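You operate a simulated robot arm through the tools that you are given. There is no shell and no other tool. Be economical: measure what you need, move in short steps, check, and stop when the job is done.

You run a simulated two-armed robot. Do the job below in one go: nothing can be reset, and whatever is moved stays where it is left.

Task
Take the jug with the blue handle on the worktop of the grey counter and put it away on the stone ledge. Put the black stopper on the free stretch of the grey counter away in the washboard basin. Put the refill with the orange cap on the worktop of the grey counter away on the worktop of the white counter. Open the dryer door, put the crumpled red t-shirt in the dryer drum and shut the door again. Open the pegs drawer, put the crumpled white t-shirt in the inside of the pegs drawer, then shut the drawer. Take the pink sponge on the worktop of the white counter and put it away on the window shelf. Put the wooden dauber with the cream pad on the high tier of the shoe rack. Fetch the red sock and set it on the yellow tray. The order is free. Set down upright: jug with the blue handle, refill with the orange cap, wooden dauber with the cream pad.

It is judged by the outcome, as a careful person would: the job done as asked, and still so three seconds after it is handed in. It fails if anything else is knocked over, pushed out of place, dropped, spilled or broken. Lids that push on must go on centred and level and be pressed home; caps that screw on are set level and turned clockwise until they are tight. Flat cloth is picked up by pressing the open fingertips on it (5 to 10 N) and closing them slowly along it; thin cloth reads only 2 to 8 mm in the jaws.

Robot
Two 6-joint arms with two-finger parallel grippers on one trunk, on a base that drives. Base frame: it is fixed to the floor where the robot stands at the start and does not move with it; the origin is under the middle of the robot, x ahead of it, y to its left, z up; the surface under the hand at the start is at about z = 900. Readings come in mm, degrees, newtons and seconds.
The left shoulder is at the start at [-89, 177, 806], the right one opposite. With the tool pointing down near the work surface each hand reaches from about 100 to 680 mm from the robot's upright axis, wherever it stands, measured 20 degrees to its own side. Places, roughly: black stopper (5x5x5 cm) [400, 0, 900]; crumpled red t-shirt [-2500, 3000, 750]; crumpled white t-shirt [-3000, 3000, 750]; dryer door [-3000, 6400, 600]; dryer drum [-3200, 6400, 400]; high tier of the shoe rack [-3400, -1400, 600]; inside of the pegs drawer [-3500, 0, 700]; jug with the blue handle [500, -250, 1000]; pegs drawer [-3400, 0, 700]; pink sponge (10x7x5 cm) [-2700, -1300, 900]; red sock [-2000, -1250, 1000]; refill with the orange cap [500, 750, 1000]; stone ledge [-300, 3100, 800]; washboard basin [-2200, 2900, 700]; window shelf (17x70 cm) [-3720, -720, 880]; wooden dauber with the cream pad (4x4x5 cm) [-2300, -1200, 900]; worktop of the white counter [-1900, -1200, 900]; yellow tray (22x16x2 cm) [-1600, -1300, 900]. Payload 1.57 kg a hand.
The tool frame of a hand sits at the grasp point between the pads (the TCP): z along the fingers, y along the line on which they close. The tips reach 30 mm beyond it. Largest opening 80 mm; finger width 17, thickness 12; the body of the gripper, 40 by 82 mm, starts 80 mm behind the TCP.
Orientation is told as [roll, pitch, yaw] about the base's x, y, z axes, in that order, counted from this pose: with the fingers straight down and closing along the base's y, the tool's x points along the base's -x, its y along +y and its z along -z.

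Tools
- The arms move only by the tool play_rows. It takes "left_rows", "right_rows" or both (then of equal length, played together; a hand with none holds still); each is a list of rows, each an object of numbers (a shift or turn left out is 0, a gripper value left out holds the last): "x", "y", "z": the shift along the base's x, y, z in units of 100 mm (1.0 is 100 mm); "ax", "ay", "az": the turn, a rotation vector about the base's x, y, z in units of 90 degrees (1.0 is 90 degrees); "gripper": the finger opening in mm, from 0 to 80. In form: [{"x": .., "y": .., "z": .., "ax": .., "ay": .., "az": .., "gripper": ..}, ...]. A call has 1 to 20 rows; each row is the pose to reach, as a shift and turn from the pose commanded when the call began. A call with a number of a shift or a turn outside -1 to 1 is refused whole. Rows are played at 5 a second. More than 50 mm and 8.6 degrees between two rows, or a gripper value outside its range, and nothing of the call is played. A pose out of reach is approached as far as the arm can. The call stops where the force on the tool passes 40 N (or 10 N more than at its start, if that is more) or the arm is blocked; 0.2 s more then pass. Each finger travels about 72 mm/s and halts on what it meets, pressing with about 39 N; the grip force reading is that of the motor and also rises with nothing between the fingers. The clock runs only during rows and for 0.2 s after the last one: add rows that repeat a pose to give the fingers time. It gives the time, the measured TCP pose, the force on the tool (base axes), the opening and the grip force at its end, in the units of the frame above (readings bear some noise), with the torque about the TCP (base axes, N m) and any sound that the robot's microphone picked up.
- Cameras (640 x 400 px; columns grow to the right, rows downward): "scene" is now at [28.9, 28.4, 1520.9]; the picture's right is [0.35, -0.94, 0.00], its down [-0.74, -0.27, -0.62] and it looks along [0.58, 0.22, -0.79] (base axes); focal length 271 px, centre (320, 200). "left" rides on the left gripper at [72, 7, -122] in its tool frame; the picture's right is [-0.09, 1.00, 0.00], its down [-0.84, -0.08, -0.54] and it looks along [-0.54, -0.05, 0.84] (tool axes); focal length 238 px, centre (320, 200). "right" rides on the right gripper at [72, -7, -122] in its tool frame; the picture's right is [0.09, 1.00, 0.00], its down [-0.84, 0.08, -0.54] and it looks along [-0.54, 0.05, 0.84] (tool axes); focal length 238 px, centre (320, 200). There is no depth. A picture from a camera that has moved, and an enlarged one, comes with that camera's place and axes in the base frame and with its lens.
- capture(camera): a new picture of that camera. The clock stands still meanwhile.
- move_column(by): slides the trunk up (or, below 0, down) by that many mm; the arms and the scene camera ride with it, the base frame stays. It gives what a move gives, with no picture.
- base_move(legs): drives the robot by 1 to 6 legs, each [ahead, left, turn to the left] in mm, mm and degrees, along the robot's own axes; the way and the turn of a leg run together, so that a leg with both is an arc; at most 1500 mm and 180 degrees a leg. The arms and the cameras ride along, it lands a little off, and it stops where it bumps. It gives what a move gives.
- turn_head(pan, tilt): turns the head with the scene camera to pan (to the left, within 143 degrees either way) and tilt (down, from -29 to 69), counted from straight ahead of the robot. It gives what a move gives.
- inspect(camera, box): a new picture of the part [left, top, right, bottom] of that camera's present view, enlarged. The clock stands still meanwhile.
- sign_off(): hands the job in; it is judged then, once.

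Go step by step. Nothing tells you exact positions but the pictures and the camera data: compare them with the known pose of the tool, close in by small moves and look again before you grip or let go. The budget is 525 turns and 310 pictures, counting those below and the enlarged ones. Unless the task says otherwise, let go and move clear before handing in, and close with one line.

The tools are called after "Call:" as a command line: name --argument value ..., lists and objects as JSON in quotes. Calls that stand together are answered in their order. play_rows: Moves the arms, as the interface text tells. Its arguments: {"type":"object","properties":{"left_rows":{"type":"array","items":{"type":"object","properties":{"x":{"type":"number"},"y":{"type":"number"},"z":{"type":"number"},"ax":{"type":"number"},"ay":{"type":"number"},"az":{"type":"number"},"gripper":{"type":"number"}}}},"right_rows":{"type":"array","items":{"type":"object","properties":{"x":{"type":"number"},"y":{"type":"number"},"z":{"type":"number"},"ax":{"type":"number"},"ay":{"type":"number"},"az":{"type":"number"},"gripper":{"type":"number"}}}}},"required":[]} The other tools are called the same way: move_column (by) slides the trunk up or down; base_move (legs) drives the base; turn_head (pan, tilt) turns the head that bears the scene camera; capture (camera) takes a picture; inspect (camera, box) takes an enlarged picture of a part of a camera's view; sign_off () hands the job in.

At the start:

```text
t: 0.0
left_ee_pos: [343.1, 278.5, 1122.1]
left_ee_rot: [0.0, -0.1, 0.0]
left_ft_force: [0.1, -0.1, -0.2]
left_wrist_torque: [-0.01, 0.02, 0.01]
left_grip_width: 80.0
left_grasp_force: 0.1
right_ee_pos: [410.1, -53.8, 1182.2]
right_ee_rot: [0.0, 0.0, 0.0]
right_ft_force: [-0.4, 1.1, -0.4]
right_wrist_torque: [0.0, 0.0, -0.02]
right_grip_width: 80.0
right_grasp_force: 0.0
trunk travel left (down, up): [-250.0, 78.0]
robot x, y, heading: [0.3, -0.1, -0.3]
head pan, tilt: [20.3, 51.7]
```

scene: 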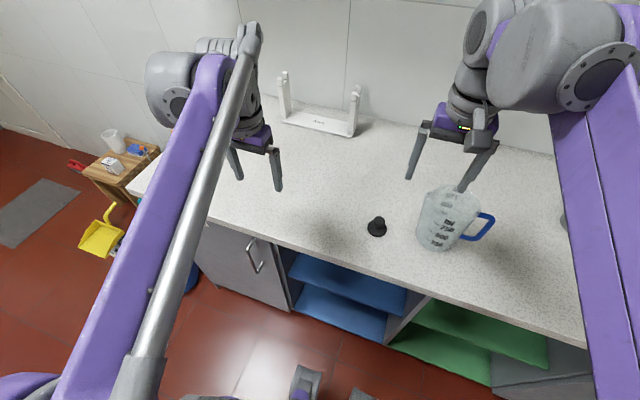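
right: 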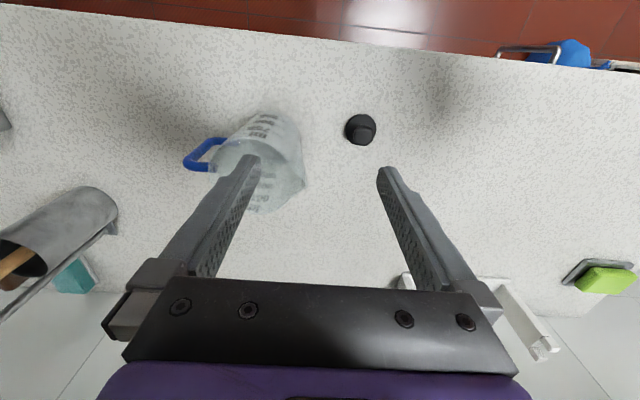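
left: 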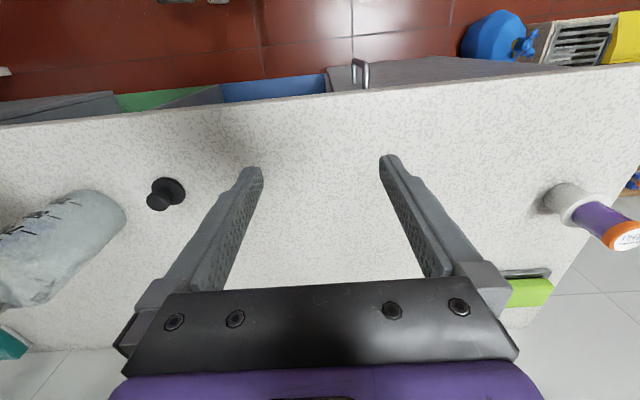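

I see the jug near [470,-140], the stopper near [445,25], and the refill farther left on the counter. I'll look around with the head before moving.

Call:
turn_head --pan 0 --tilt 45

Call:
capture --camera "scene"

Call:
turn_head --pan 90 --tilt 20

Call:
capture --camera "scene"

Call:
turn_head --pan 143 --tilt 15

Call:
capture --camera "scene"

Call:
turn_head --pan -143 --tilt 15

Call:
capture --camera "scene"

```text
t: 0.8
left_ee_pos: [344.0, 278.4, 1122.5]
left_ee_rot: [0.0, 0.0, 0.0]
left_ft_force: [-0.7, -0.1, -0.5]
left_wrist_torque: [0.0, 0.0, 0.06]
left_grip_width: 79.9
left_grasp_force: 0.1
right_ee_pos: [410.3, -54.1, 1182.7]
right_ee_rot: [0.0, 0.0, 0.0]
right_ft_force: [-0.2, 0.9, -0.3]
right_wrist_torque: [-0.03, 0.04, 0.03]
right_grip_width: 80.0
right_grasp_force: 0.1
trunk travel left (down, up): [-250.0, 78.0]
robot x, y, heading: [0.3, 0.7, 0.1]
head pan, tilt: [0.0, 45.0]
```

```text
306 pictures are left
camera scene: at [39.6, 2.3, 1530.1], right [0.0, -1.0, 0.0], down [-0.71, 0.0, -0.71], along [0.71, 0.0, -0.71], focal length 271 px, centre (320, 200)
```

scene: 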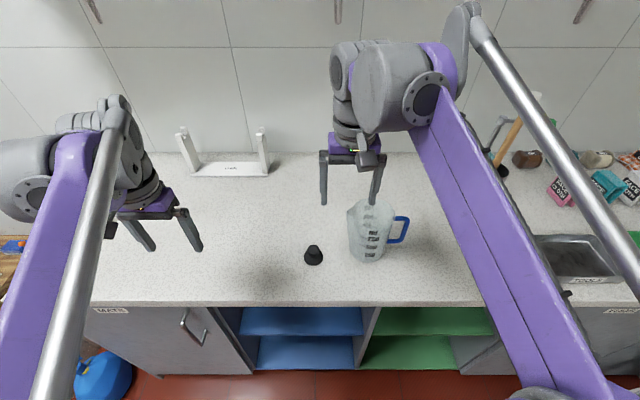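

```text
t: 2.5
left_ee_pos: [343.2, 278.1, 1122.0]
left_ee_rot: [0.0, 0.0, 0.0]
left_ft_force: [-0.2, 0.2, -0.8]
left_wrist_torque: [0.0, 0.01, 0.01]
left_grip_width: 79.7
left_grasp_force: 0.0
right_ee_pos: [410.1, -54.7, 1182.5]
right_ee_rot: [0.0, 0.0, 0.0]
right_ft_force: [0.3, -0.7, -0.2]
right_wrist_torque: [0.04, 0.02, 0.02]
right_grip_width: 80.0
right_grasp_force: 0.0
trunk travel left (down, up): [-250.0, 78.0]
robot x, y, heading: [-0.4, 2.7, 0.2]
head pan, tilt: [90.0, 20.0]
```

```text
305 pictures are left
camera scene: at [-41.7, 95.3, 1568.7], right [1.0, 0.0, 0.0], down [0.0, -0.34, -0.94], along [0.0, 0.94, -0.34], focal length 271 px, centre (320, 200)
```

scene: 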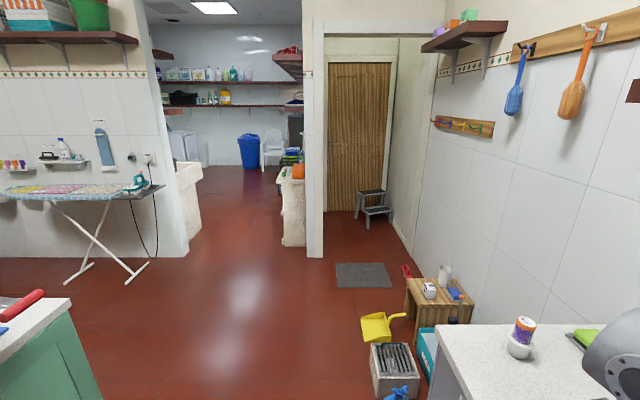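

```text
t: 3.7
left_ee_pos: [344.2, 277.5, 1122.4]
left_ee_rot: [-0.1, -0.1, 0.0]
left_ft_force: [0.0, -0.2, -0.3]
left_wrist_torque: [0.02, 0.01, 0.0]
left_grip_width: 80.2
left_grasp_force: 0.1
right_ee_pos: [410.4, -54.2, 1183.4]
right_ee_rot: [0.1, 0.0, 0.0]
right_ft_force: [0.4, 0.1, 0.1]
right_wrist_torque: [0.02, -0.01, 0.01]
right_grip_width: 80.1
right_grasp_force: 0.0
trunk travel left (down, up): [-250.0, 78.0]
robot x, y, heading: [-2.4, 1.3, -0.0]
head pan, tilt: [143.0, 15.0]
```

```text
304 pictures are left
camera scene: at [-116.3, 58.5, 1576.9], right [0.6, 0.8, 0.0], down [0.21, -0.16, -0.97], along [-0.77, 0.58, -0.26], focal length 271 px, centre (320, 200)
```

scene: 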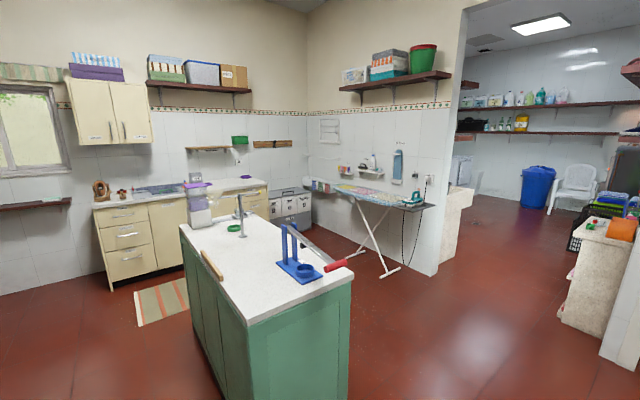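

```text
t: 7.6
left_ee_pos: [343.2, 279.3, 1122.9]
left_ee_rot: [0.0, 0.1, 0.0]
left_ft_force: [-0.1, -0.5, 0.2]
left_wrist_torque: [0.01, -0.03, -0.02]
left_grip_width: 79.9
left_grasp_force: 0.1
right_ee_pos: [410.1, -53.4, 1180.9]
right_ee_rot: [-0.1, 0.1, 0.1]
right_ft_force: [-0.1, -0.1, 0.6]
right_wrist_torque: [0.06, 0.0, 0.01]
right_grip_width: 79.9
right_grasp_force: 0.1
trunk travel left (down, up): [-250.0, 78.0]
robot x, y, heading: [-0.1, 2.5, -0.1]
head pan, tilt: [-143.0, 15.0]
```

```text
303 pictures are left
camera scene: at [-116.4, -54.0, 1576.9], right [-0.6, 0.8, 0.0], down [0.21, 0.16, -0.97], along [-0.77, -0.58, -0.26], focal length 271 px, centre (320, 200)
```

scene: 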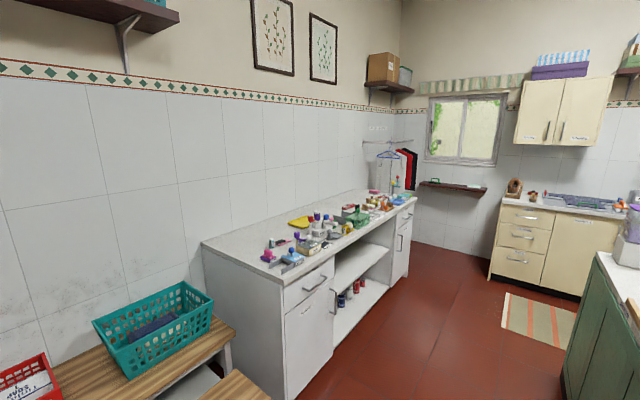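

I have the room layout now: an island in the middle, the white counter on the far right and a corridor on the left. Next I'll look closely at the jug and stopper.

Call:
inspect --camera "right" --box '[160, 80, 420, 240]'

Call:
turn_head --pan 0 --tilt 45

Call:
inspect --camera "scene" --box '[280, 170, 440, 280]'

Call:
turn_head --pan -40 --tilt 40

Call:
capture --camera "scene"

```text
2.46 times, centred on (290, 160) of right
camera zoom: at [337.6, -59.9, 1303.8], right [-0.09, 1.0, 0.0], down [0.84, 0.08, 0.54], along [0.54, 0.05, -0.84], focal length 587 px, centre (394, 298)
```

zoom: 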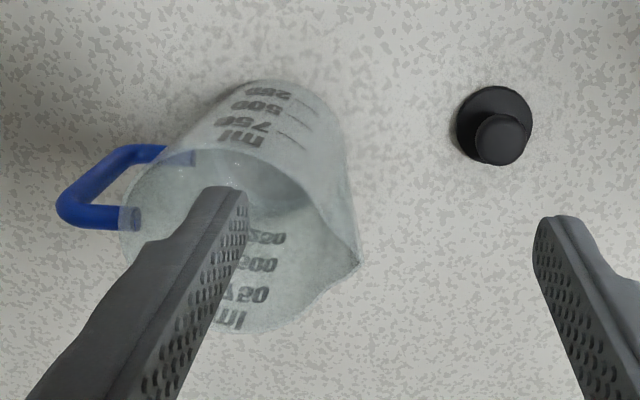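

```text
t: 9.9
left_ee_pos: [343.4, 278.2, 1122.5]
left_ee_rot: [-0.1, 0.0, 0.1]
left_ft_force: [0.1, 0.6, -0.3]
left_wrist_torque: [0.03, 0.0, 0.01]
left_grip_width: 80.1
left_grasp_force: 0.1
right_ee_pos: [410.2, -53.8, 1182.1]
right_ee_rot: [0.0, 0.0, 0.0]
right_ft_force: [-0.3, 0.4, 0.3]
right_wrist_torque: [0.0, 0.01, 0.02]
right_grip_width: 79.8
right_grasp_force: 0.1
trunk travel left (down, up): [-250.0, 78.0]
robot x, y, heading: [3.1, 1.8, 0.1]
head pan, tilt: [0.0, 45.0]
```

```text
3.64 times, centred on (360, 225) of scene
camera zoom: at [39.6, 2.2, 1530.1], right [0.0, -1.0, 0.0], down [-0.71, 0.0, -0.71], along [0.71, 0.0, -0.71], focal length 984 px, centre (174, 109)
```

zoom: 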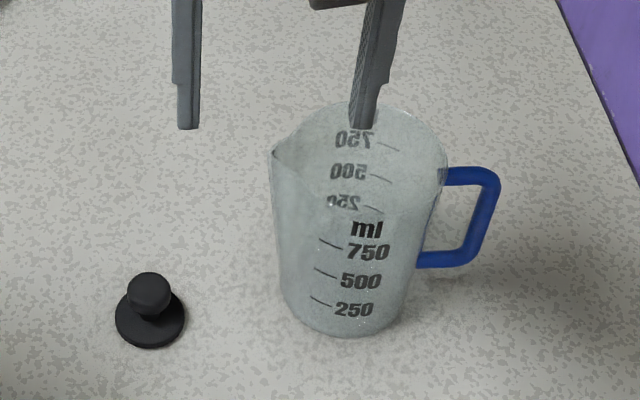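

```text
t: 11.0
left_ee_pos: [343.8, 277.6, 1122.5]
left_ee_rot: [0.0, 0.0, 0.0]
left_ft_force: [0.2, -0.3, -0.4]
left_wrist_torque: [0.01, 0.01, -0.02]
left_grip_width: 80.3
left_grasp_force: 0.0
right_ee_pos: [411.6, -53.0, 1183.0]
right_ee_rot: [-0.1, 0.0, 0.0]
right_ft_force: [0.4, -0.8, -0.6]
right_wrist_torque: [0.01, -0.03, -0.01]
right_grip_width: 80.0
right_grasp_force: 0.2
trunk travel left (down, up): [-250.0, 78.0]
robot x, y, heading: [-0.7, 0.4, -0.0]
head pan, tilt: [-40.0, 40.0]
```

```text
300 pictures are left
camera scene: at [23.4, -52.4, 1537.3], right [-0.64, -0.77, 0.0], down [-0.49, 0.41, -0.77], along [0.59, -0.49, -0.64], focal length 271 px, centre (320, 200)
```

scene: 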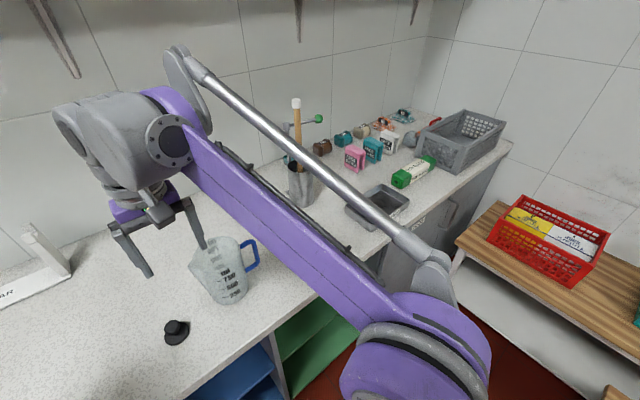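

The jug looks empty. Its rim is about z 1050, radius about 54 mm, centred near [467,-120], so I'll grip the near rim wall with the right hand turned 90 degrees. First I turn it above the jug and look.

Call:
play_rows --right_rows '[{"az": 0.09, "y": -0.06}, {"az": 0.18, "y": -0.12}, {"az": 0.27, "y": -0.18}, {"az": 0.36, "y": -0.24}, {"az": 0.45, "y": -0.3}, {"az": 0.54, "y": -0.36}, {"az": 0.63, "y": -0.42}, {"az": 0.72, "y": -0.48}, {"az": 0.81, "y": -0.54}, {"az": 0.9, "y": -0.6}, {"az": 1.0, "y": -0.66, "gripper": 60}, {"az": 1.0, "y": -0.66, "gripper": 60}]'

Call:
capture --camera "right"

Call:
turn_head --pan 0 --tilt 45

Call:
capture --camera "scene"

```text
refused: row 11 steps farther than a row can; nothing moved
```

```text
299 pictures are left
camera right: at [337.6, -59.9, 1303.8], right [-0.09, 1.0, 0.0], down [0.84, 0.08, 0.54], along [0.54, 0.05, -0.84], focal length 238 px, centre (320, 200)
```

right: 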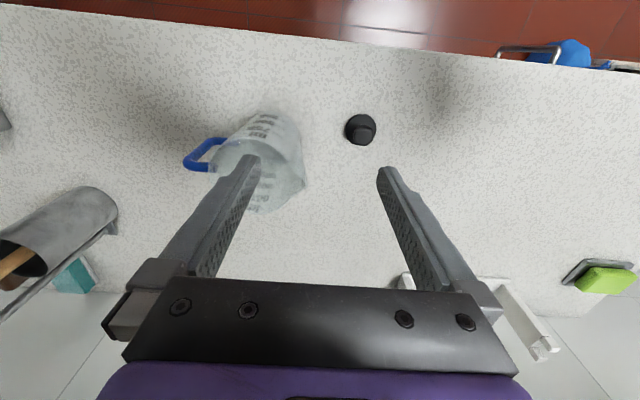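

```text
t: 12.0
left_ee_pos: [344.0, 278.9, 1122.3]
left_ee_rot: [0.0, 0.0, 0.0]
left_ft_force: [0.2, -0.4, 0.5]
left_wrist_torque: [0.04, -0.02, 0.0]
left_grip_width: 80.1
left_grasp_force: 0.0
right_ee_pos: [409.9, -53.9, 1182.5]
right_ee_rot: [-0.1, -0.1, 0.0]
right_ft_force: [-0.5, 0.4, 0.1]
right_wrist_torque: [-0.02, 0.02, 0.0]
right_grip_width: 80.1
right_grasp_force: 0.0
trunk travel left (down, up): [-250.0, 78.0]
robot x, y, heading: [-0.6, 0.6, 0.0]
head pan, tilt: [0.0, 45.0]
```

```text
298 pictures are left
camera scene: at [39.6, 2.1, 1530.1], right [0.0, -1.0, 0.0], down [-0.71, 0.0, -0.71], along [0.71, 0.0, -0.71], focal length 271 px, centre (320, 200)
```

scene: 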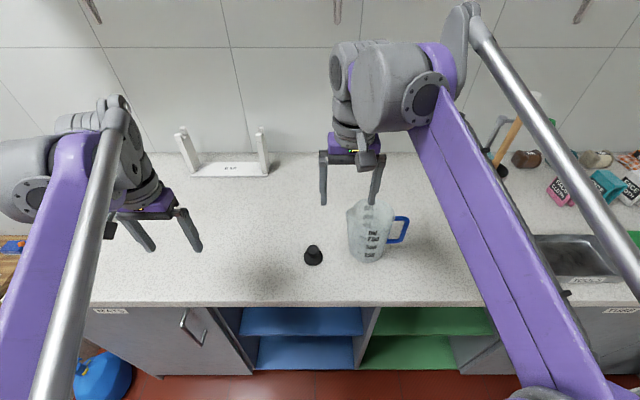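

The call was refused for an oversized turn step, so I'll repeat it with smaller steps.

Call:
play_rows --right_rows '[{"az": 0.083, "y": -0.06}, {"az": 0.166, "y": -0.12}, {"az": 0.25, "y": -0.18}, {"az": 0.333, "y": -0.24}, {"az": 0.416, "y": -0.3}, {"az": 0.5, "y": -0.36}, {"az": 0.583, "y": -0.42}, {"az": 0.666, "y": -0.48}, {"az": 0.75, "y": -0.54}, {"az": 0.833, "y": -0.6}, {"az": 0.916, "y": -0.66, "gripper": 60}, {"az": 1.0, "y": -0.66, "gripper": 60}, {"az": 1.0, "y": -0.66, "gripper": 60}]'

```text
t: 14.8
left_ee_pos: [344.2, 278.8, 1124.0]
left_ee_rot: [0.0, 0.1, -0.1]
left_ft_force: [-0.4, 0.4, -0.1]
left_wrist_torque: [0.03, 0.0, 0.0]
left_grip_width: 80.0
left_grasp_force: 0.0
right_ee_pos: [410.8, -120.0, 1182.9]
right_ee_rot: [0.1, 0.1, 90.0]
right_ft_force: [0.4, -0.5, -0.7]
right_wrist_torque: [-0.02, 0.0, -0.05]
right_grip_width: 60.1
right_grasp_force: 0.0
trunk travel left (down, up): [-250.0, 78.0]
robot x, y, heading: [0.7, -0.9, -0.1]
head pan, tilt: [0.0, 45.0]
```

Call:
capture --camera "right"

Call:
inspect --camera "scene" --box '[280, 130, 440, 280]'

```text
297 pictures are left
camera right: at [416.3, -191.8, 1304.2], right [-1.0, -0.09, 0.0], down [-0.08, 0.84, 0.54], along [-0.05, 0.54, -0.84], focal length 238 px, centre (320, 200)
```

right: 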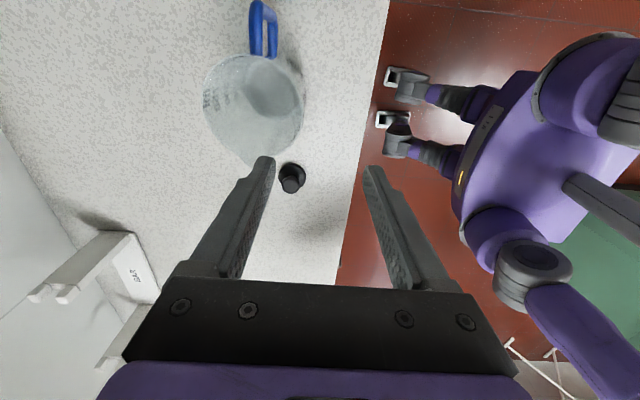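

```text
2.67 times, centred on (360, 205) of scene
camera zoom: at [39.5, 2.1, 1530.1], right [0.0, -1.0, 0.0], down [-0.71, 0.0, -0.71], along [0.71, 0.0, -0.71], focal length 722 px, centre (213, 187)
```

zoom: 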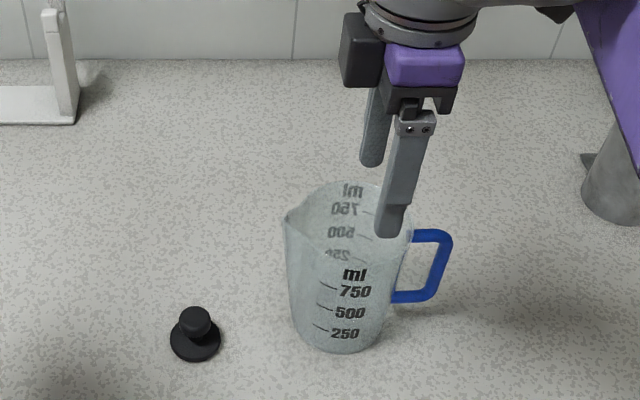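

The jug's rim centre looks like about [476,-130], with the near wall at x≈428. I'll move over it and lower halfway.

Call:
play_rows --right_rows '[{"x": 0.09, "y": -0.05, "z": -0.2}, {"x": 0.17, "y": -0.1, "z": -0.5}, {"x": 0.17, "y": -0.1, "z": -0.8}, {"x": 0.17, "y": -0.1, "z": -0.8}]'

Call:
capture --camera "right"

Call:
inspect --camera "scene" --box '[280, 130, 440, 280]'

```text
t: 15.8
left_ee_pos: [343.5, 277.9, 1122.8]
left_ee_rot: [0.0, 0.0, 0.0]
left_ft_force: [-0.3, 0.1, 0.4]
left_wrist_torque: [0.02, -0.03, -0.01]
left_grip_width: 79.9
left_grasp_force: 0.0
right_ee_pos: [427.1, -129.3, 1103.6]
right_ee_rot: [0.1, 0.0, 90.0]
right_ft_force: [-0.1, 0.1, -0.3]
right_wrist_torque: [0.0, 0.05, 0.02]
right_grip_width: 60.0
right_grasp_force: 0.0
trunk travel left (down, up): [-250.0, 78.0]
robot x, y, heading: [2.9, 0.5, -0.4]
head pan, tilt: [0.0, 45.0]
```

```text
295 pictures are left
camera right: at [432.2, -201.8, 1225.3], right [-1.0, -0.09, 0.0], down [-0.08, 0.84, 0.54], along [-0.05, 0.54, -0.84], focal length 238 px, centre (320, 200)
```

right: 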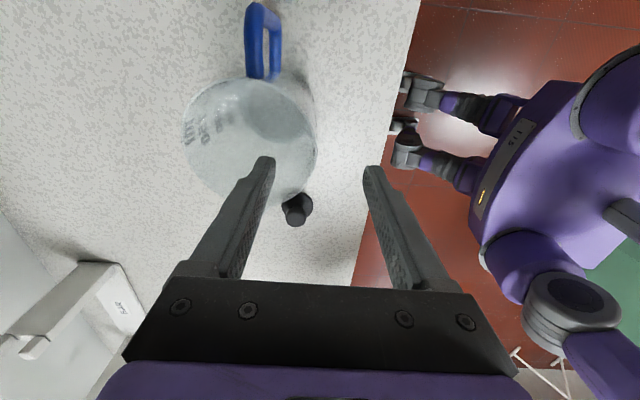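

```text
2.67 times, centred on (360, 205) of scene
camera zoom: at [39.7, 2.2, 1530.1], right [0.0, -1.0, 0.0], down [-0.71, 0.0, -0.71], along [0.71, 0.0, -0.71], focal length 722 px, centre (213, 187)
```

zoom: 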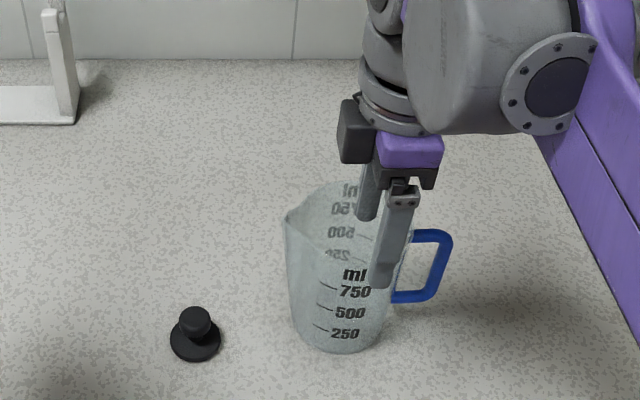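

Rim position is confirmed: centre [478,-131], radius 50. I'll lower so the rim sits between the pads, then close.

Call:
play_rows --right_rows '[{"z": -0.3}, {"z": -0.58}, {"z": -0.58, "gripper": 30}, {"z": -0.58, "gripper": 10}, {"z": -0.58, "gripper": 0}, {"z": -0.58, "gripper": 0}, {"z": -0.58, "gripper": 0}]'

Call:
inspect --camera "scene" --box '[280, 130, 440, 280]'

```text
t: 17.4
left_ee_pos: [344.0, 278.9, 1121.3]
left_ee_rot: [0.1, 0.0, 0.0]
left_ft_force: [-0.1, -0.9, 0.4]
left_wrist_torque: [-0.02, -0.01, 0.0]
left_grip_width: 80.2
left_grasp_force: 0.1
right_ee_pos: [426.5, -129.2, 1046.3]
right_ee_rot: [0.1, 0.0, 90.1]
right_ft_force: [2.0, -0.1, 4.9]
right_wrist_torque: [0.04, -0.85, 0.0]
right_grip_width: 2.6
right_grasp_force: 23.8
trunk travel left (down, up): [-250.0, 78.0]
robot x, y, heading: [-1.4, -0.3, 0.0]
head pan, tilt: [0.0, 45.0]
```

```text
2.67 times, centred on (360, 205) of scene
camera zoom: at [39.5, 2.3, 1530.1], right [0.0, -1.0, 0.0], down [-0.71, 0.0, -0.71], along [0.71, 0.0, -0.71], focal length 722 px, centre (213, 187)
```

zoom: 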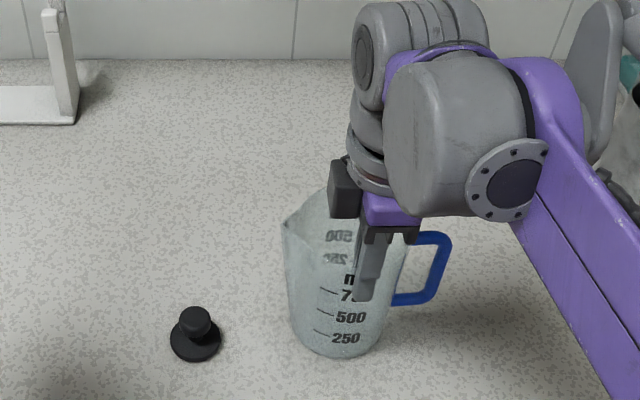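

The wall is gripped at 2.6 mm. I'll lift 100 mm and check.

Call:
play_rows --right_rows '[{"z": 0.1}, {"z": 0.3}, {"z": 0.5}, {"z": 0.75}, {"z": 1.0}, {"z": 1.0}]'

Call:
capture --camera "scene"

```text
t: 18.8
left_ee_pos: [342.9, 279.2, 1121.8]
left_ee_rot: [0.0, 0.0, 0.0]
left_ft_force: [-0.1, 0.6, 0.4]
left_wrist_torque: [-0.02, 0.0, -0.02]
left_grip_width: 80.0
left_grasp_force: 0.0
right_ee_pos: [427.6, -130.2, 1144.9]
right_ee_rot: [-0.1, 0.1, 90.1]
right_ft_force: [0.6, 0.1, -1.2]
right_wrist_torque: [0.03, 0.08, 0.02]
right_grip_width: 2.2
right_grasp_force: 23.7
trunk travel left (down, up): [-250.0, 78.0]
robot x, y, heading: [1.5, 2.5, -0.0]
head pan, tilt: [0.0, 45.0]
```

```text
292 pictures are left
camera scene: at [39.6, 2.2, 1530.1], right [0.0, -1.0, 0.0], down [-0.71, 0.0, -0.71], along [0.71, 0.0, -0.71], focal length 271 px, centre (320, 200)
```

scene: 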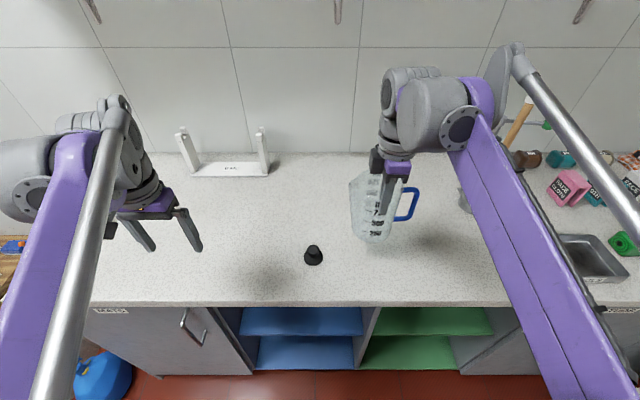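

The jug is held, light and empty. Now I bring the left hand to the stopper at about [444,20].

Call:
play_rows --left_rows '[{"x": 0.2, "y": -0.33}, {"x": 0.4, "y": -0.66}, {"x": 0.6, "y": -1.0}]'

Call:
play_rows --left_rows '[{"x": 0.2, "y": -0.33}, {"x": 0.3, "y": -0.66}, {"x": 0.4, "y": -1.0}]'

Call:
play_rows --left_rows '[{"y": -0.3, "z": -0.2}, {"y": -0.59, "z": -0.5}, {"y": -0.59, "z": -0.9}, {"y": -0.59, "z": -0.9}]'

Call:
capture --camera "left"

Call:
inspect --camera "scene" --box '[280, 130, 440, 280]'

```text
t: 19.6
left_ee_pos: [404.8, 177.6, 1121.6]
left_ee_rot: [0.1, -0.2, 0.0]
left_ft_force: [-1.0, 0.7, -0.6]
left_wrist_torque: [0.01, 0.05, 0.01]
left_grip_width: 80.3
left_grasp_force: 0.1
right_ee_pos: [428.6, -129.8, 1145.5]
right_ee_rot: [0.0, 0.0, 90.0]
right_ft_force: [0.7, 0.2, -0.7]
right_wrist_torque: [-0.01, 0.1, 0.01]
right_grip_width: 2.1
right_grasp_force: 23.5
trunk travel left (down, up): [-250.0, 78.0]
robot x, y, heading: [0.1, 0.7, -0.1]
head pan, tilt: [0.0, 45.0]
```

```text
t: 20.4
left_ee_pos: [445.2, 77.9, 1122.8]
left_ee_rot: [0.2, 0.0, 0.0]
left_ft_force: [0.2, 0.7, 0.5]
left_wrist_torque: [0.02, 0.02, -0.01]
left_grip_width: 80.0
left_grasp_force: 0.1
right_ee_pos: [429.5, -129.9, 1145.5]
right_ee_rot: [0.0, 0.0, 90.0]
right_ft_force: [0.5, -0.5, -1.2]
right_wrist_torque: [0.01, 0.08, -0.04]
right_grip_width: 2.2
right_grasp_force: 23.8
trunk travel left (down, up): [-250.0, 78.0]
robot x, y, heading: [-0.8, 0.9, 0.2]
head pan, tilt: [0.0, 45.0]
```

```text
t: 21.4
left_ee_pos: [445.3, 19.4, 1031.3]
left_ee_rot: [0.0, 0.0, -0.1]
left_ft_force: [0.0, 0.0, -0.1]
left_wrist_torque: [-0.01, 0.03, 0.01]
left_grip_width: 79.8
left_grasp_force: 0.0
right_ee_pos: [428.8, -129.3, 1144.8]
right_ee_rot: [0.0, 0.1, 90.0]
right_ft_force: [-0.7, -0.3, -0.7]
right_wrist_torque: [0.0, 0.06, 0.0]
right_grip_width: 2.2
right_grasp_force: 23.5
trunk travel left (down, up): [-250.0, 78.0]
robot x, y, heading: [0.5, 0.3, -0.1]
head pan, tilt: [0.0, 45.0]
```

```text
291 pictures are left
camera left: at [373.7, 27.1, 1154.5], right [0.09, 1.0, 0.0], down [0.84, -0.08, 0.54], along [0.54, -0.05, -0.84], focal length 238 px, centre (320, 200)
```

left: 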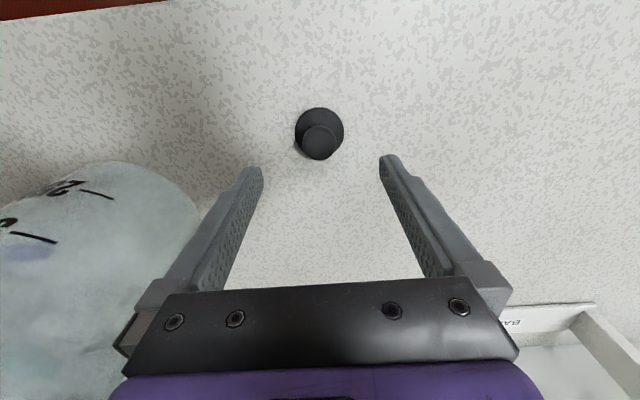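

```text
2.67 times, centred on (360, 205) of scene
camera zoom: at [39.6, 1.9, 1530.1], right [0.0, -1.0, 0.0], down [-0.71, 0.0, -0.71], along [0.71, 0.0, -0.71], focal length 722 px, centre (213, 187)
```

zoom: 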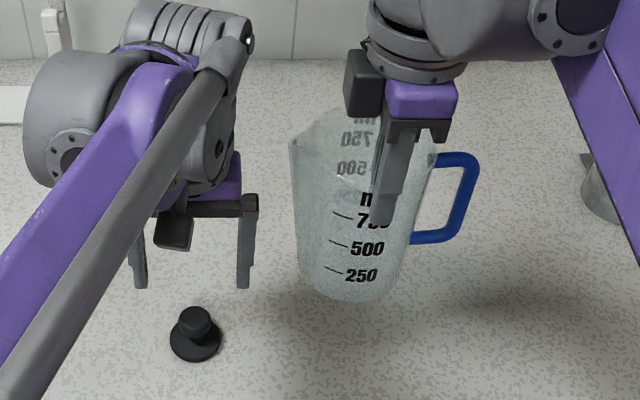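

The stopper is centred under the left hand. I'll lower and grip the knob.

Call:
play_rows --left_rows '[{"z": -0.4, "gripper": 60}, {"z": -0.82}, {"z": -0.82, "gripper": 40}, {"z": -0.82, "gripper": 20}, {"z": -0.82, "gripper": 5}, {"z": -0.82, "gripper": 5}]'

Call:
capture --camera "left"

```text
t: 22.8
left_ee_pos: [445.3, 20.6, 948.3]
left_ee_rot: [0.1, 0.0, 0.0]
left_ft_force: [-0.5, -0.4, 0.3]
left_wrist_torque: [-0.05, -0.04, -0.03]
left_grip_width: 29.9
left_grasp_force: 38.9
right_ee_pos: [427.0, -131.0, 1144.2]
right_ee_rot: [0.0, -0.1, 90.1]
right_ft_force: [0.1, -0.4, -0.9]
right_wrist_torque: [0.01, 0.05, 0.01]
right_grip_width: 2.1
right_grasp_force: 24.0
trunk travel left (down, up): [-250.0, 78.0]
robot x, y, heading: [-1.1, -1.1, 0.0]
head pan, tilt: [0.0, 45.0]
```

```text
289 pictures are left
camera left: at [373.4, 28.7, 1071.9], right [0.09, 1.0, 0.0], down [0.84, -0.08, 0.54], along [0.54, -0.05, -0.84], focal length 238 px, centre (320, 200)
```

left: 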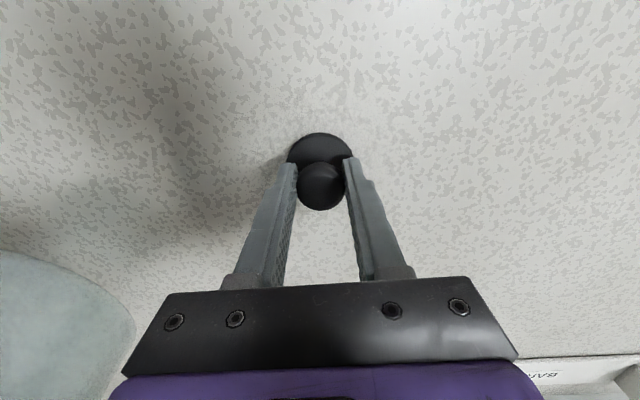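

The stopper is gripped. I'll raise both loads and pull them back before driving.

Call:
play_rows --left_rows '[{"z": 0.4}, {"z": 0.8}, {"z": 1.0, "y": 0.3}, {"z": 1.0, "y": 0.7}, {"z": 1.0, "y": 1.0}, {"z": 1.0, "y": 1.0}]' --right_rows '[{"z": 0.0}, {"z": 0.0}, {"z": 0.0}, {"y": -0.1, "x": -0.3}, {"y": -0.3, "x": -0.6}, {"y": -0.3, "x": -0.6}]'

Call:
play_rows --left_rows '[{"z": 0.4, "x": -0.3}, {"z": 0.8, "x": -0.6}, {"z": 0.8, "x": -1.0}, {"z": 0.8, "x": -1.0}]' --right_rows '[{"z": 0.0, "x": -0.2}, {"z": 0.0, "x": -0.4}, {"z": 0.0, "x": -0.6}, {"x": -0.6}]'

Call:
base_move --legs '[[-450, 0, 0]]'

Call:
capture --camera "scene"

```text
t: 24.2
left_ee_pos: [444.4, 120.0, 1051.0]
left_ee_rot: [-0.1, 0.0, 0.0]
left_ft_force: [0.0, 0.1, -0.4]
left_wrist_torque: [0.0, -0.01, 0.0]
left_grip_width: 30.2
left_grasp_force: 39.4
right_ee_pos: [367.8, -159.1, 1145.6]
right_ee_rot: [0.1, 0.0, 90.0]
right_ft_force: [0.8, 0.1, -1.3]
right_wrist_torque: [-0.02, 0.09, -0.02]
right_grip_width: 2.4
right_grasp_force: 23.7
trunk travel left (down, up): [-250.0, 78.0]
robot x, y, heading: [0.8, -3.2, -0.1]
head pan, tilt: [0.0, 45.0]
```

```text
t: 25.2
left_ee_pos: [344.5, 119.0, 1129.8]
left_ee_rot: [-0.1, 0.0, 0.0]
left_ft_force: [0.0, 0.8, -0.5]
left_wrist_torque: [-0.02, -0.02, 0.0]
left_grip_width: 30.0
left_grasp_force: 39.3
right_ee_pos: [307.2, -160.8, 1143.5]
right_ee_rot: [0.1, -0.1, 90.0]
right_ft_force: [0.0, -0.5, -1.6]
right_wrist_torque: [0.02, 0.1, -0.05]
right_grip_width: 2.0
right_grasp_force: 24.1
trunk travel left (down, up): [-250.0, 78.0]
robot x, y, heading: [-2.3, 4.5, 0.1]
head pan, tilt: [0.0, 45.0]
```

```text
t: 28.0
left_ee_pos: [-106.7, 119.7, 1130.6]
left_ee_rot: [0.0, 0.0, 0.1]
left_ft_force: [0.1, 0.3, -1.0]
left_wrist_torque: [0.0, -0.02, -0.04]
left_grip_width: 30.0
left_grasp_force: 39.0
right_ee_pos: [-143.0, -159.8, 1144.0]
right_ee_rot: [0.1, 0.0, 90.0]
right_ft_force: [-0.3, 0.0, -1.3]
right_wrist_torque: [0.02, 0.05, 0.01]
right_grip_width: 2.1
right_grasp_force: 23.7
trunk travel left (down, up): [-250.0, 78.0]
robot x, y, heading: [-455.1, -0.5, -0.1]
head pan, tilt: [0.0, 45.0]
```

```text
288 pictures are left
camera scene: at [-411.1, 2.1, 1530.1], right [0.0, -1.0, 0.0], down [-0.71, 0.0, -0.71], along [0.71, 0.0, -0.71], focal length 271 px, centre (320, 200)
```

scene: 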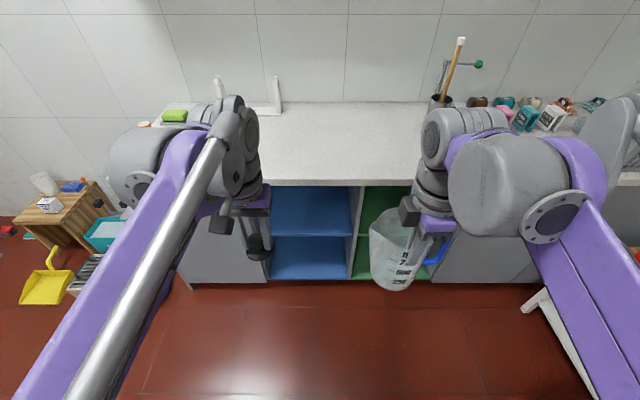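

Both loads are secure. I'll turn left and drive along x≈-455 toward the doorway.

Call:
base_move --legs '[[0, 0, 90], [1500, 0, 0], [500, 0, 0]]'

Call:
turn_head --pan 0 --tilt 25

Call:
capture --camera "scene"

```text
t: 41.8
left_ee_pos: [-604.8, 2344.6, 1130.1]
left_ee_rot: [0.1, -0.1, 91.2]
left_ft_force: [0.5, 0.1, -1.2]
left_wrist_torque: [0.02, -0.01, 0.01]
left_grip_width: 29.4
left_grasp_force: 39.0
right_ee_pos: [-324.9, 2314.0, 1144.4]
right_ee_rot: [-0.1, 0.0, -178.8]
right_ft_force: [-0.4, -0.1, -2.0]
right_wrist_torque: [-0.06, -0.01, -0.03]
right_grip_width: 2.0
right_grasp_force: 23.3
trunk travel left (down, up): [-250.0, 78.0]
robot x, y, heading: [-477.1, 2002.5, 91.0]
head pan, tilt: [0.0, 45.0]
```

```text
t: 42.6
left_ee_pos: [-605.1, 2343.5, 1130.3]
left_ee_rot: [0.0, 0.0, 91.3]
left_ft_force: [-0.6, -0.8, -0.1]
left_wrist_torque: [0.0, -0.02, 0.02]
left_grip_width: 29.7
left_grasp_force: 38.9
right_ee_pos: [-324.1, 2312.6, 1145.2]
right_ee_rot: [0.0, -0.1, -178.7]
right_ft_force: [0.1, -0.3, -1.2]
right_wrist_torque: [-0.08, 0.03, 0.01]
right_grip_width: 2.0
right_grasp_force: 23.3
trunk travel left (down, up): [-250.0, 78.0]
robot x, y, heading: [-478.4, 2004.3, 91.5]
head pan, tilt: [0.0, 25.0]
```

```text
287 pictures are left
camera scene: at [-480.2, 2057.1, 1560.6], right [1.0, 0.02, 0.0], down [0.01, -0.42, -0.91], along [-0.02, 0.91, -0.42], focal length 271 px, centre (320, 200)
```

scene: 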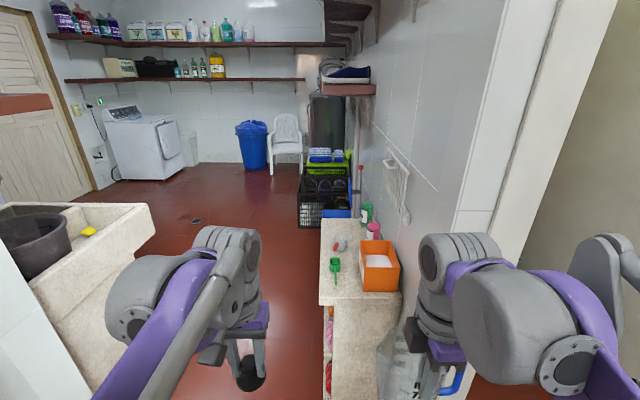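

The ledge top spans x -500..-180, y 2855..3430, with a few items on it. I'll drive in between it and the basin and face the ledge.

Call:
base_move --legs '[[0, 420, 0], [1150, 0, 0], [0, 0, -91]]'

Call:
turn_head --pan 0 --tilt 45

Call:
capture --camera "scene"

```text
t: 56.1
left_ee_pos: [-590.7, 3269.2, 1130.4]
left_ee_rot: [-0.1, 0.1, 2.0]
left_ft_force: [1.0, -0.4, -0.2]
left_wrist_torque: [0.0, 0.01, 0.0]
left_grip_width: 29.7
left_grasp_force: 38.8
right_ee_pos: [-616.0, 2989.2, 1145.0]
right_ee_rot: [-0.1, 0.0, 91.8]
right_ft_force: [-0.6, 0.7, -0.3]
right_wrist_torque: [-0.01, 0.05, 0.02]
right_grip_width: 2.1
right_grasp_force: 23.6
trunk travel left (down, up): [-250.0, 78.0]
robot x, y, heading: [-930.6, 3134.2, 2.0]
head pan, tilt: [0.0, 25.0]
```

```text
t: 56.9
left_ee_pos: [-589.6, 3268.4, 1130.5]
left_ee_rot: [0.0, 0.0, 2.0]
left_ft_force: [-0.3, 0.1, -0.9]
left_wrist_torque: [0.02, 0.0, 0.02]
left_grip_width: 29.6
left_grasp_force: 39.2
right_ee_pos: [-617.4, 2987.5, 1145.2]
right_ee_rot: [0.0, 0.0, 92.0]
right_ft_force: [0.2, 0.2, -1.7]
right_wrist_torque: [0.0, 0.07, 0.0]
right_grip_width: 2.1
right_grasp_force: 23.6
trunk travel left (down, up): [-250.0, 78.0]
robot x, y, heading: [-929.8, 3137.6, 1.6]
head pan, tilt: [0.0, 45.0]
```

```text
286 pictures are left
camera scene: at [-890.1, 3140.9, 1530.1], right [0.03, -1.0, 0.0], down [-0.71, -0.02, -0.71], along [0.71, 0.02, -0.71], focal length 271 px, centre (320, 200)
```

scene: 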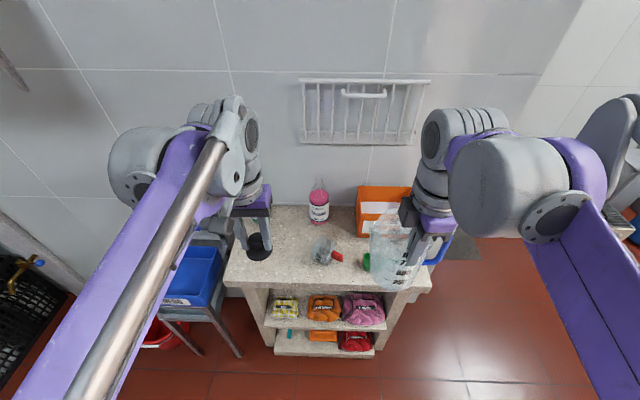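

The free stretch of the ledge is its left part, about y 3200–3420. I'll shift the robot left so the right hand faces it.

Call:
base_move --legs '[[0, 330, -2]]'

Call:
capture --camera "scene"

```text
t: 60.3
left_ee_pos: [-594.0, 3581.6, 1130.3]
left_ee_rot: [0.0, 0.0, 0.1]
left_ft_force: [0.0, -0.2, -1.1]
left_wrist_torque: [0.0, 0.0, 0.01]
left_grip_width: 29.9
left_grasp_force: 39.0
right_ee_pos: [-627.8, 3302.9, 1144.8]
right_ee_rot: [0.1, 0.0, 90.1]
right_ft_force: [-0.2, 0.2, -1.1]
right_wrist_torque: [-0.03, 0.09, -0.01]
right_grip_width: 2.2
right_grasp_force: 23.5
trunk travel left (down, up): [-250.0, 78.0]
robot x, y, heading: [-933.5, 3461.5, 0.4]
head pan, tilt: [0.0, 45.0]
```

```text
285 pictures are left
camera scene: at [-895.9, 3464.4, 1530.1], right [0.0, -1.0, 0.0], down [-0.71, 0.0, -0.71], along [0.71, 0.0, -0.71], focal length 271 px, centre (320, 200)
```

scene: 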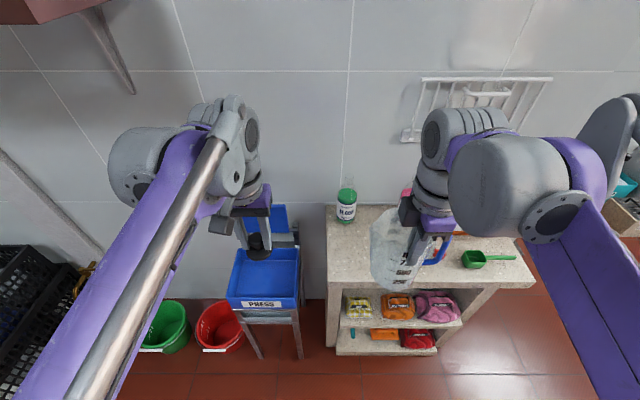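

The target for the jug is about [-405,3310] between the green bottle and the spoon. I'll advance the right hand and check.

Call:
play_rows --right_rows '[{"x": 0.4}, {"x": 0.8}, {"x": 1.0, "z": -0.3}, {"x": 1.0, "z": -0.6}, {"x": 1.0, "z": -0.6}]'

Call:
play_rows --right_rows '[{"x": 0.4}, {"x": 0.75}, {"x": 0.75, "z": -0.3}, {"x": 0.75, "z": -0.6}, {"x": 0.75, "z": -0.9}, {"x": 0.75, "z": -0.9}]'

Call:
capture --camera "scene"

Call:
capture --camera "right"

```text
t: 61.5
left_ee_pos: [-592.2, 3582.5, 1129.6]
left_ee_rot: [0.0, 0.0, 0.1]
left_ft_force: [0.6, 0.3, -0.9]
left_wrist_torque: [0.01, 0.01, 0.02]
left_grip_width: 29.6
left_grasp_force: 38.7
right_ee_pos: [-524.9, 3303.4, 1085.3]
right_ee_rot: [0.0, 0.1, 90.1]
right_ft_force: [0.1, -0.3, -1.5]
right_wrist_torque: [0.01, 0.08, 0.02]
right_grip_width: 2.1
right_grasp_force: 23.8
trunk travel left (down, up): [-250.0, 78.0]
robot x, y, heading: [-936.5, 3464.4, -0.1]
head pan, tilt: [0.0, 45.0]
```

```text
t: 62.9
left_ee_pos: [-591.7, 3582.1, 1129.6]
left_ee_rot: [0.0, 0.0, 0.1]
left_ft_force: [-0.6, 0.7, 0.2]
left_wrist_torque: [-0.01, 0.02, -0.02]
left_grip_width: 29.6
left_grasp_force: 38.9
right_ee_pos: [-451.4, 3301.8, 993.1]
right_ee_rot: [0.0, 0.0, 90.1]
right_ft_force: [0.7, -0.4, -0.4]
right_wrist_torque: [0.0, 0.05, -0.01]
right_grip_width: 2.3
right_grasp_force: 24.1
trunk travel left (down, up): [-250.0, 78.0]
robot x, y, heading: [-933.6, 3466.0, -0.1]
head pan, tilt: [0.0, 45.0]
```

```text
284 pictures are left
camera scene: at [-896.0, 3464.3, 1530.1], right [0.0, -1.0, 0.0], down [-0.71, 0.0, -0.71], along [0.71, 0.0, -0.71], focal length 271 px, centre (320, 200)
```

scene: 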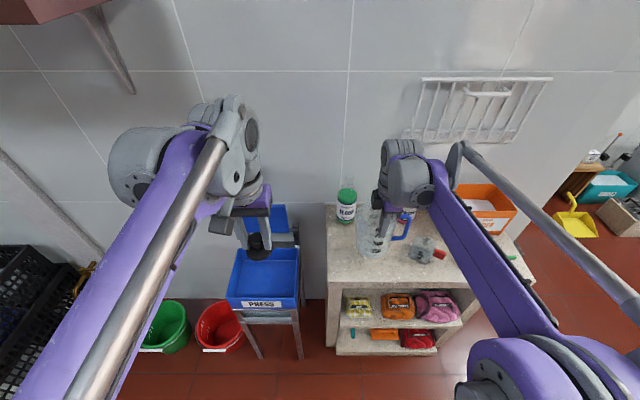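

```text
283 pictures are left
camera right: at [-446.2, 3230.2, 1114.8], right [-1.0, -0.09, 0.0], down [-0.08, 0.84, 0.54], along [-0.05, 0.54, -0.84], focal length 238 px, centre (320, 200)
```

right: 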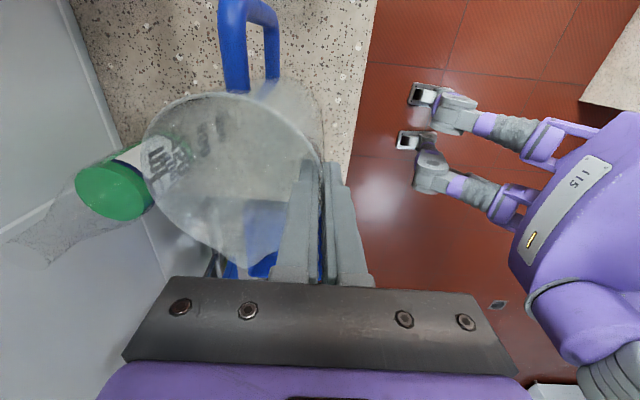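

Clear of the bottle. I'll lower in small steps until contact.

Call:
play_rows --right_rows '[{"z": -0.2}, {"z": -0.38}, {"z": -0.38}]'

Call:
inspect --camera "scene" --box '[320, 150, 480, 270]'

```text
t: 63.7
left_ee_pos: [-592.5, 3581.7, 1130.6]
left_ee_rot: [0.0, 0.0, 0.2]
left_ft_force: [-0.4, -0.3, -1.1]
left_wrist_torque: [0.02, 0.01, 0.06]
left_grip_width: 29.7
left_grasp_force: 39.0
right_ee_pos: [-453.0, 3303.2, 957.3]
right_ee_rot: [0.0, 0.0, 90.1]
right_ft_force: [0.3, 0.3, -1.5]
right_wrist_torque: [0.01, 0.04, -0.04]
right_grip_width: 2.1
right_grasp_force: 23.5
trunk travel left (down, up): [-250.0, 78.0]
robot x, y, heading: [-936.0, 3463.9, -0.2]
head pan, tilt: [0.0, 45.0]
```

```text
3.33 times, centred on (400, 210) of scene
camera zoom: at [-895.9, 3464.3, 1530.1], right [0.0, -1.0, 0.0], down [-0.71, 0.0, -0.71], along [0.71, 0.0, -0.71], focal length 902 px, centre (53, 167)
```

zoom: 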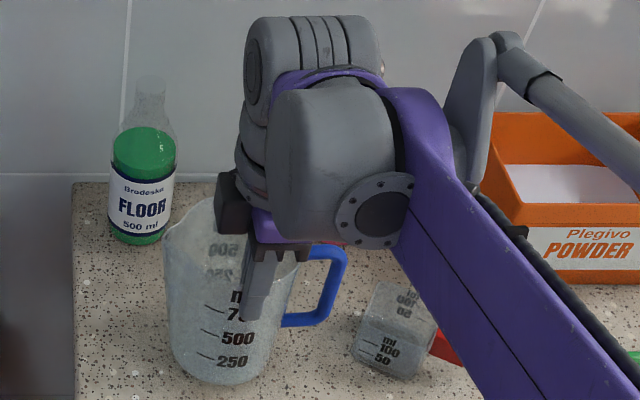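

Call:
play_rows --right_rows '[{"z": -0.04}, {"z": -0.08}, {"z": -0.08}]'

Call:
play_rows --right_rows '[{"z": -0.03}, {"z": -0.05}, {"z": -0.05}]'

```text
t: 64.5
left_ee_pos: [-591.2, 3583.1, 1130.2]
left_ee_rot: [0.0, 0.0, 0.0]
left_ft_force: [0.8, 0.2, 0.4]
left_wrist_torque: [0.01, 0.01, 0.02]
left_grip_width: 29.6
left_grasp_force: 39.5
right_ee_pos: [-454.0, 3303.2, 948.6]
right_ee_rot: [-0.1, 0.0, 90.1]
right_ft_force: [-1.3, 0.1, -1.1]
right_wrist_torque: [-0.02, 0.04, -0.01]
right_grip_width: 1.9
right_grasp_force: 23.3
trunk travel left (down, up): [-250.0, 78.0]
robot x, y, heading: [-934.2, 3461.5, -0.1]
head pan, tilt: [0.0, 45.0]
```

```text
t: 65.3
left_ee_pos: [-595.0, 3581.8, 1131.0]
left_ee_rot: [0.0, -0.1, 0.1]
left_ft_force: [-0.3, 0.1, -0.4]
left_wrist_torque: [-0.01, -0.04, 0.0]
left_grip_width: 29.4
left_grasp_force: 39.1
right_ee_pos: [-454.3, 3302.9, 946.0]
right_ee_rot: [-0.1, 0.0, 90.2]
right_ft_force: [-7.9, 0.1, 24.5]
right_wrist_torque: [-0.03, -0.69, -0.07]
right_grip_width: 2.7
right_grasp_force: 24.0
trunk travel left (down, up): [-250.0, 78.0]
robot x, y, heading: [-934.2, 3457.8, -0.0]
head pan, tilt: [0.0, 45.0]
```

Contact at z≈946. I'll ease off 3 mm and open slowly, then lift straight out.

Call:
play_rows --right_rows '[{"z": 0.02}, {"z": 0.03, "gripper": 5}, {"z": 0.03, "gripper": 15}, {"z": 0.03, "gripper": 35}, {"z": 0.03, "gripper": 50}, {"z": 0.03, "gripper": 50}]'

Call:
capture --camera "right"

```text
t: 66.7
left_ee_pos: [-592.0, 3581.4, 1130.3]
left_ee_rot: [0.1, 0.1, 0.1]
left_ft_force: [-0.9, 1.1, -0.5]
left_wrist_torque: [0.01, -0.03, 0.01]
left_grip_width: 29.5
left_grasp_force: 38.9
right_ee_pos: [-453.8, 3303.3, 946.5]
right_ee_rot: [0.0, 0.0, 90.1]
right_ft_force: [-0.1, 1.1, -0.3]
right_wrist_torque: [-0.03, -0.01, -0.01]
right_grip_width: 50.2
right_grasp_force: 0.0
trunk travel left (down, up): [-250.0, 78.0]
robot x, y, heading: [-937.2, 3461.1, 0.1]
head pan, tilt: [0.0, 45.0]
```

```text
281 pictures are left
camera right: at [-446.7, 3231.3, 1067.7], right [-1.0, -0.09, 0.0], down [-0.08, 0.84, 0.54], along [-0.05, 0.54, -0.84], focal length 238 px, centre (320, 200)
```

right: 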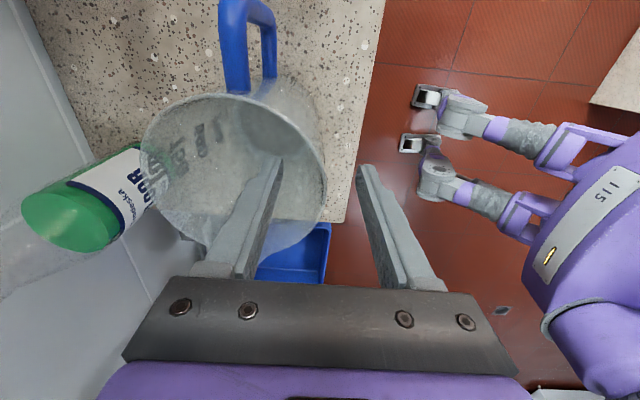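

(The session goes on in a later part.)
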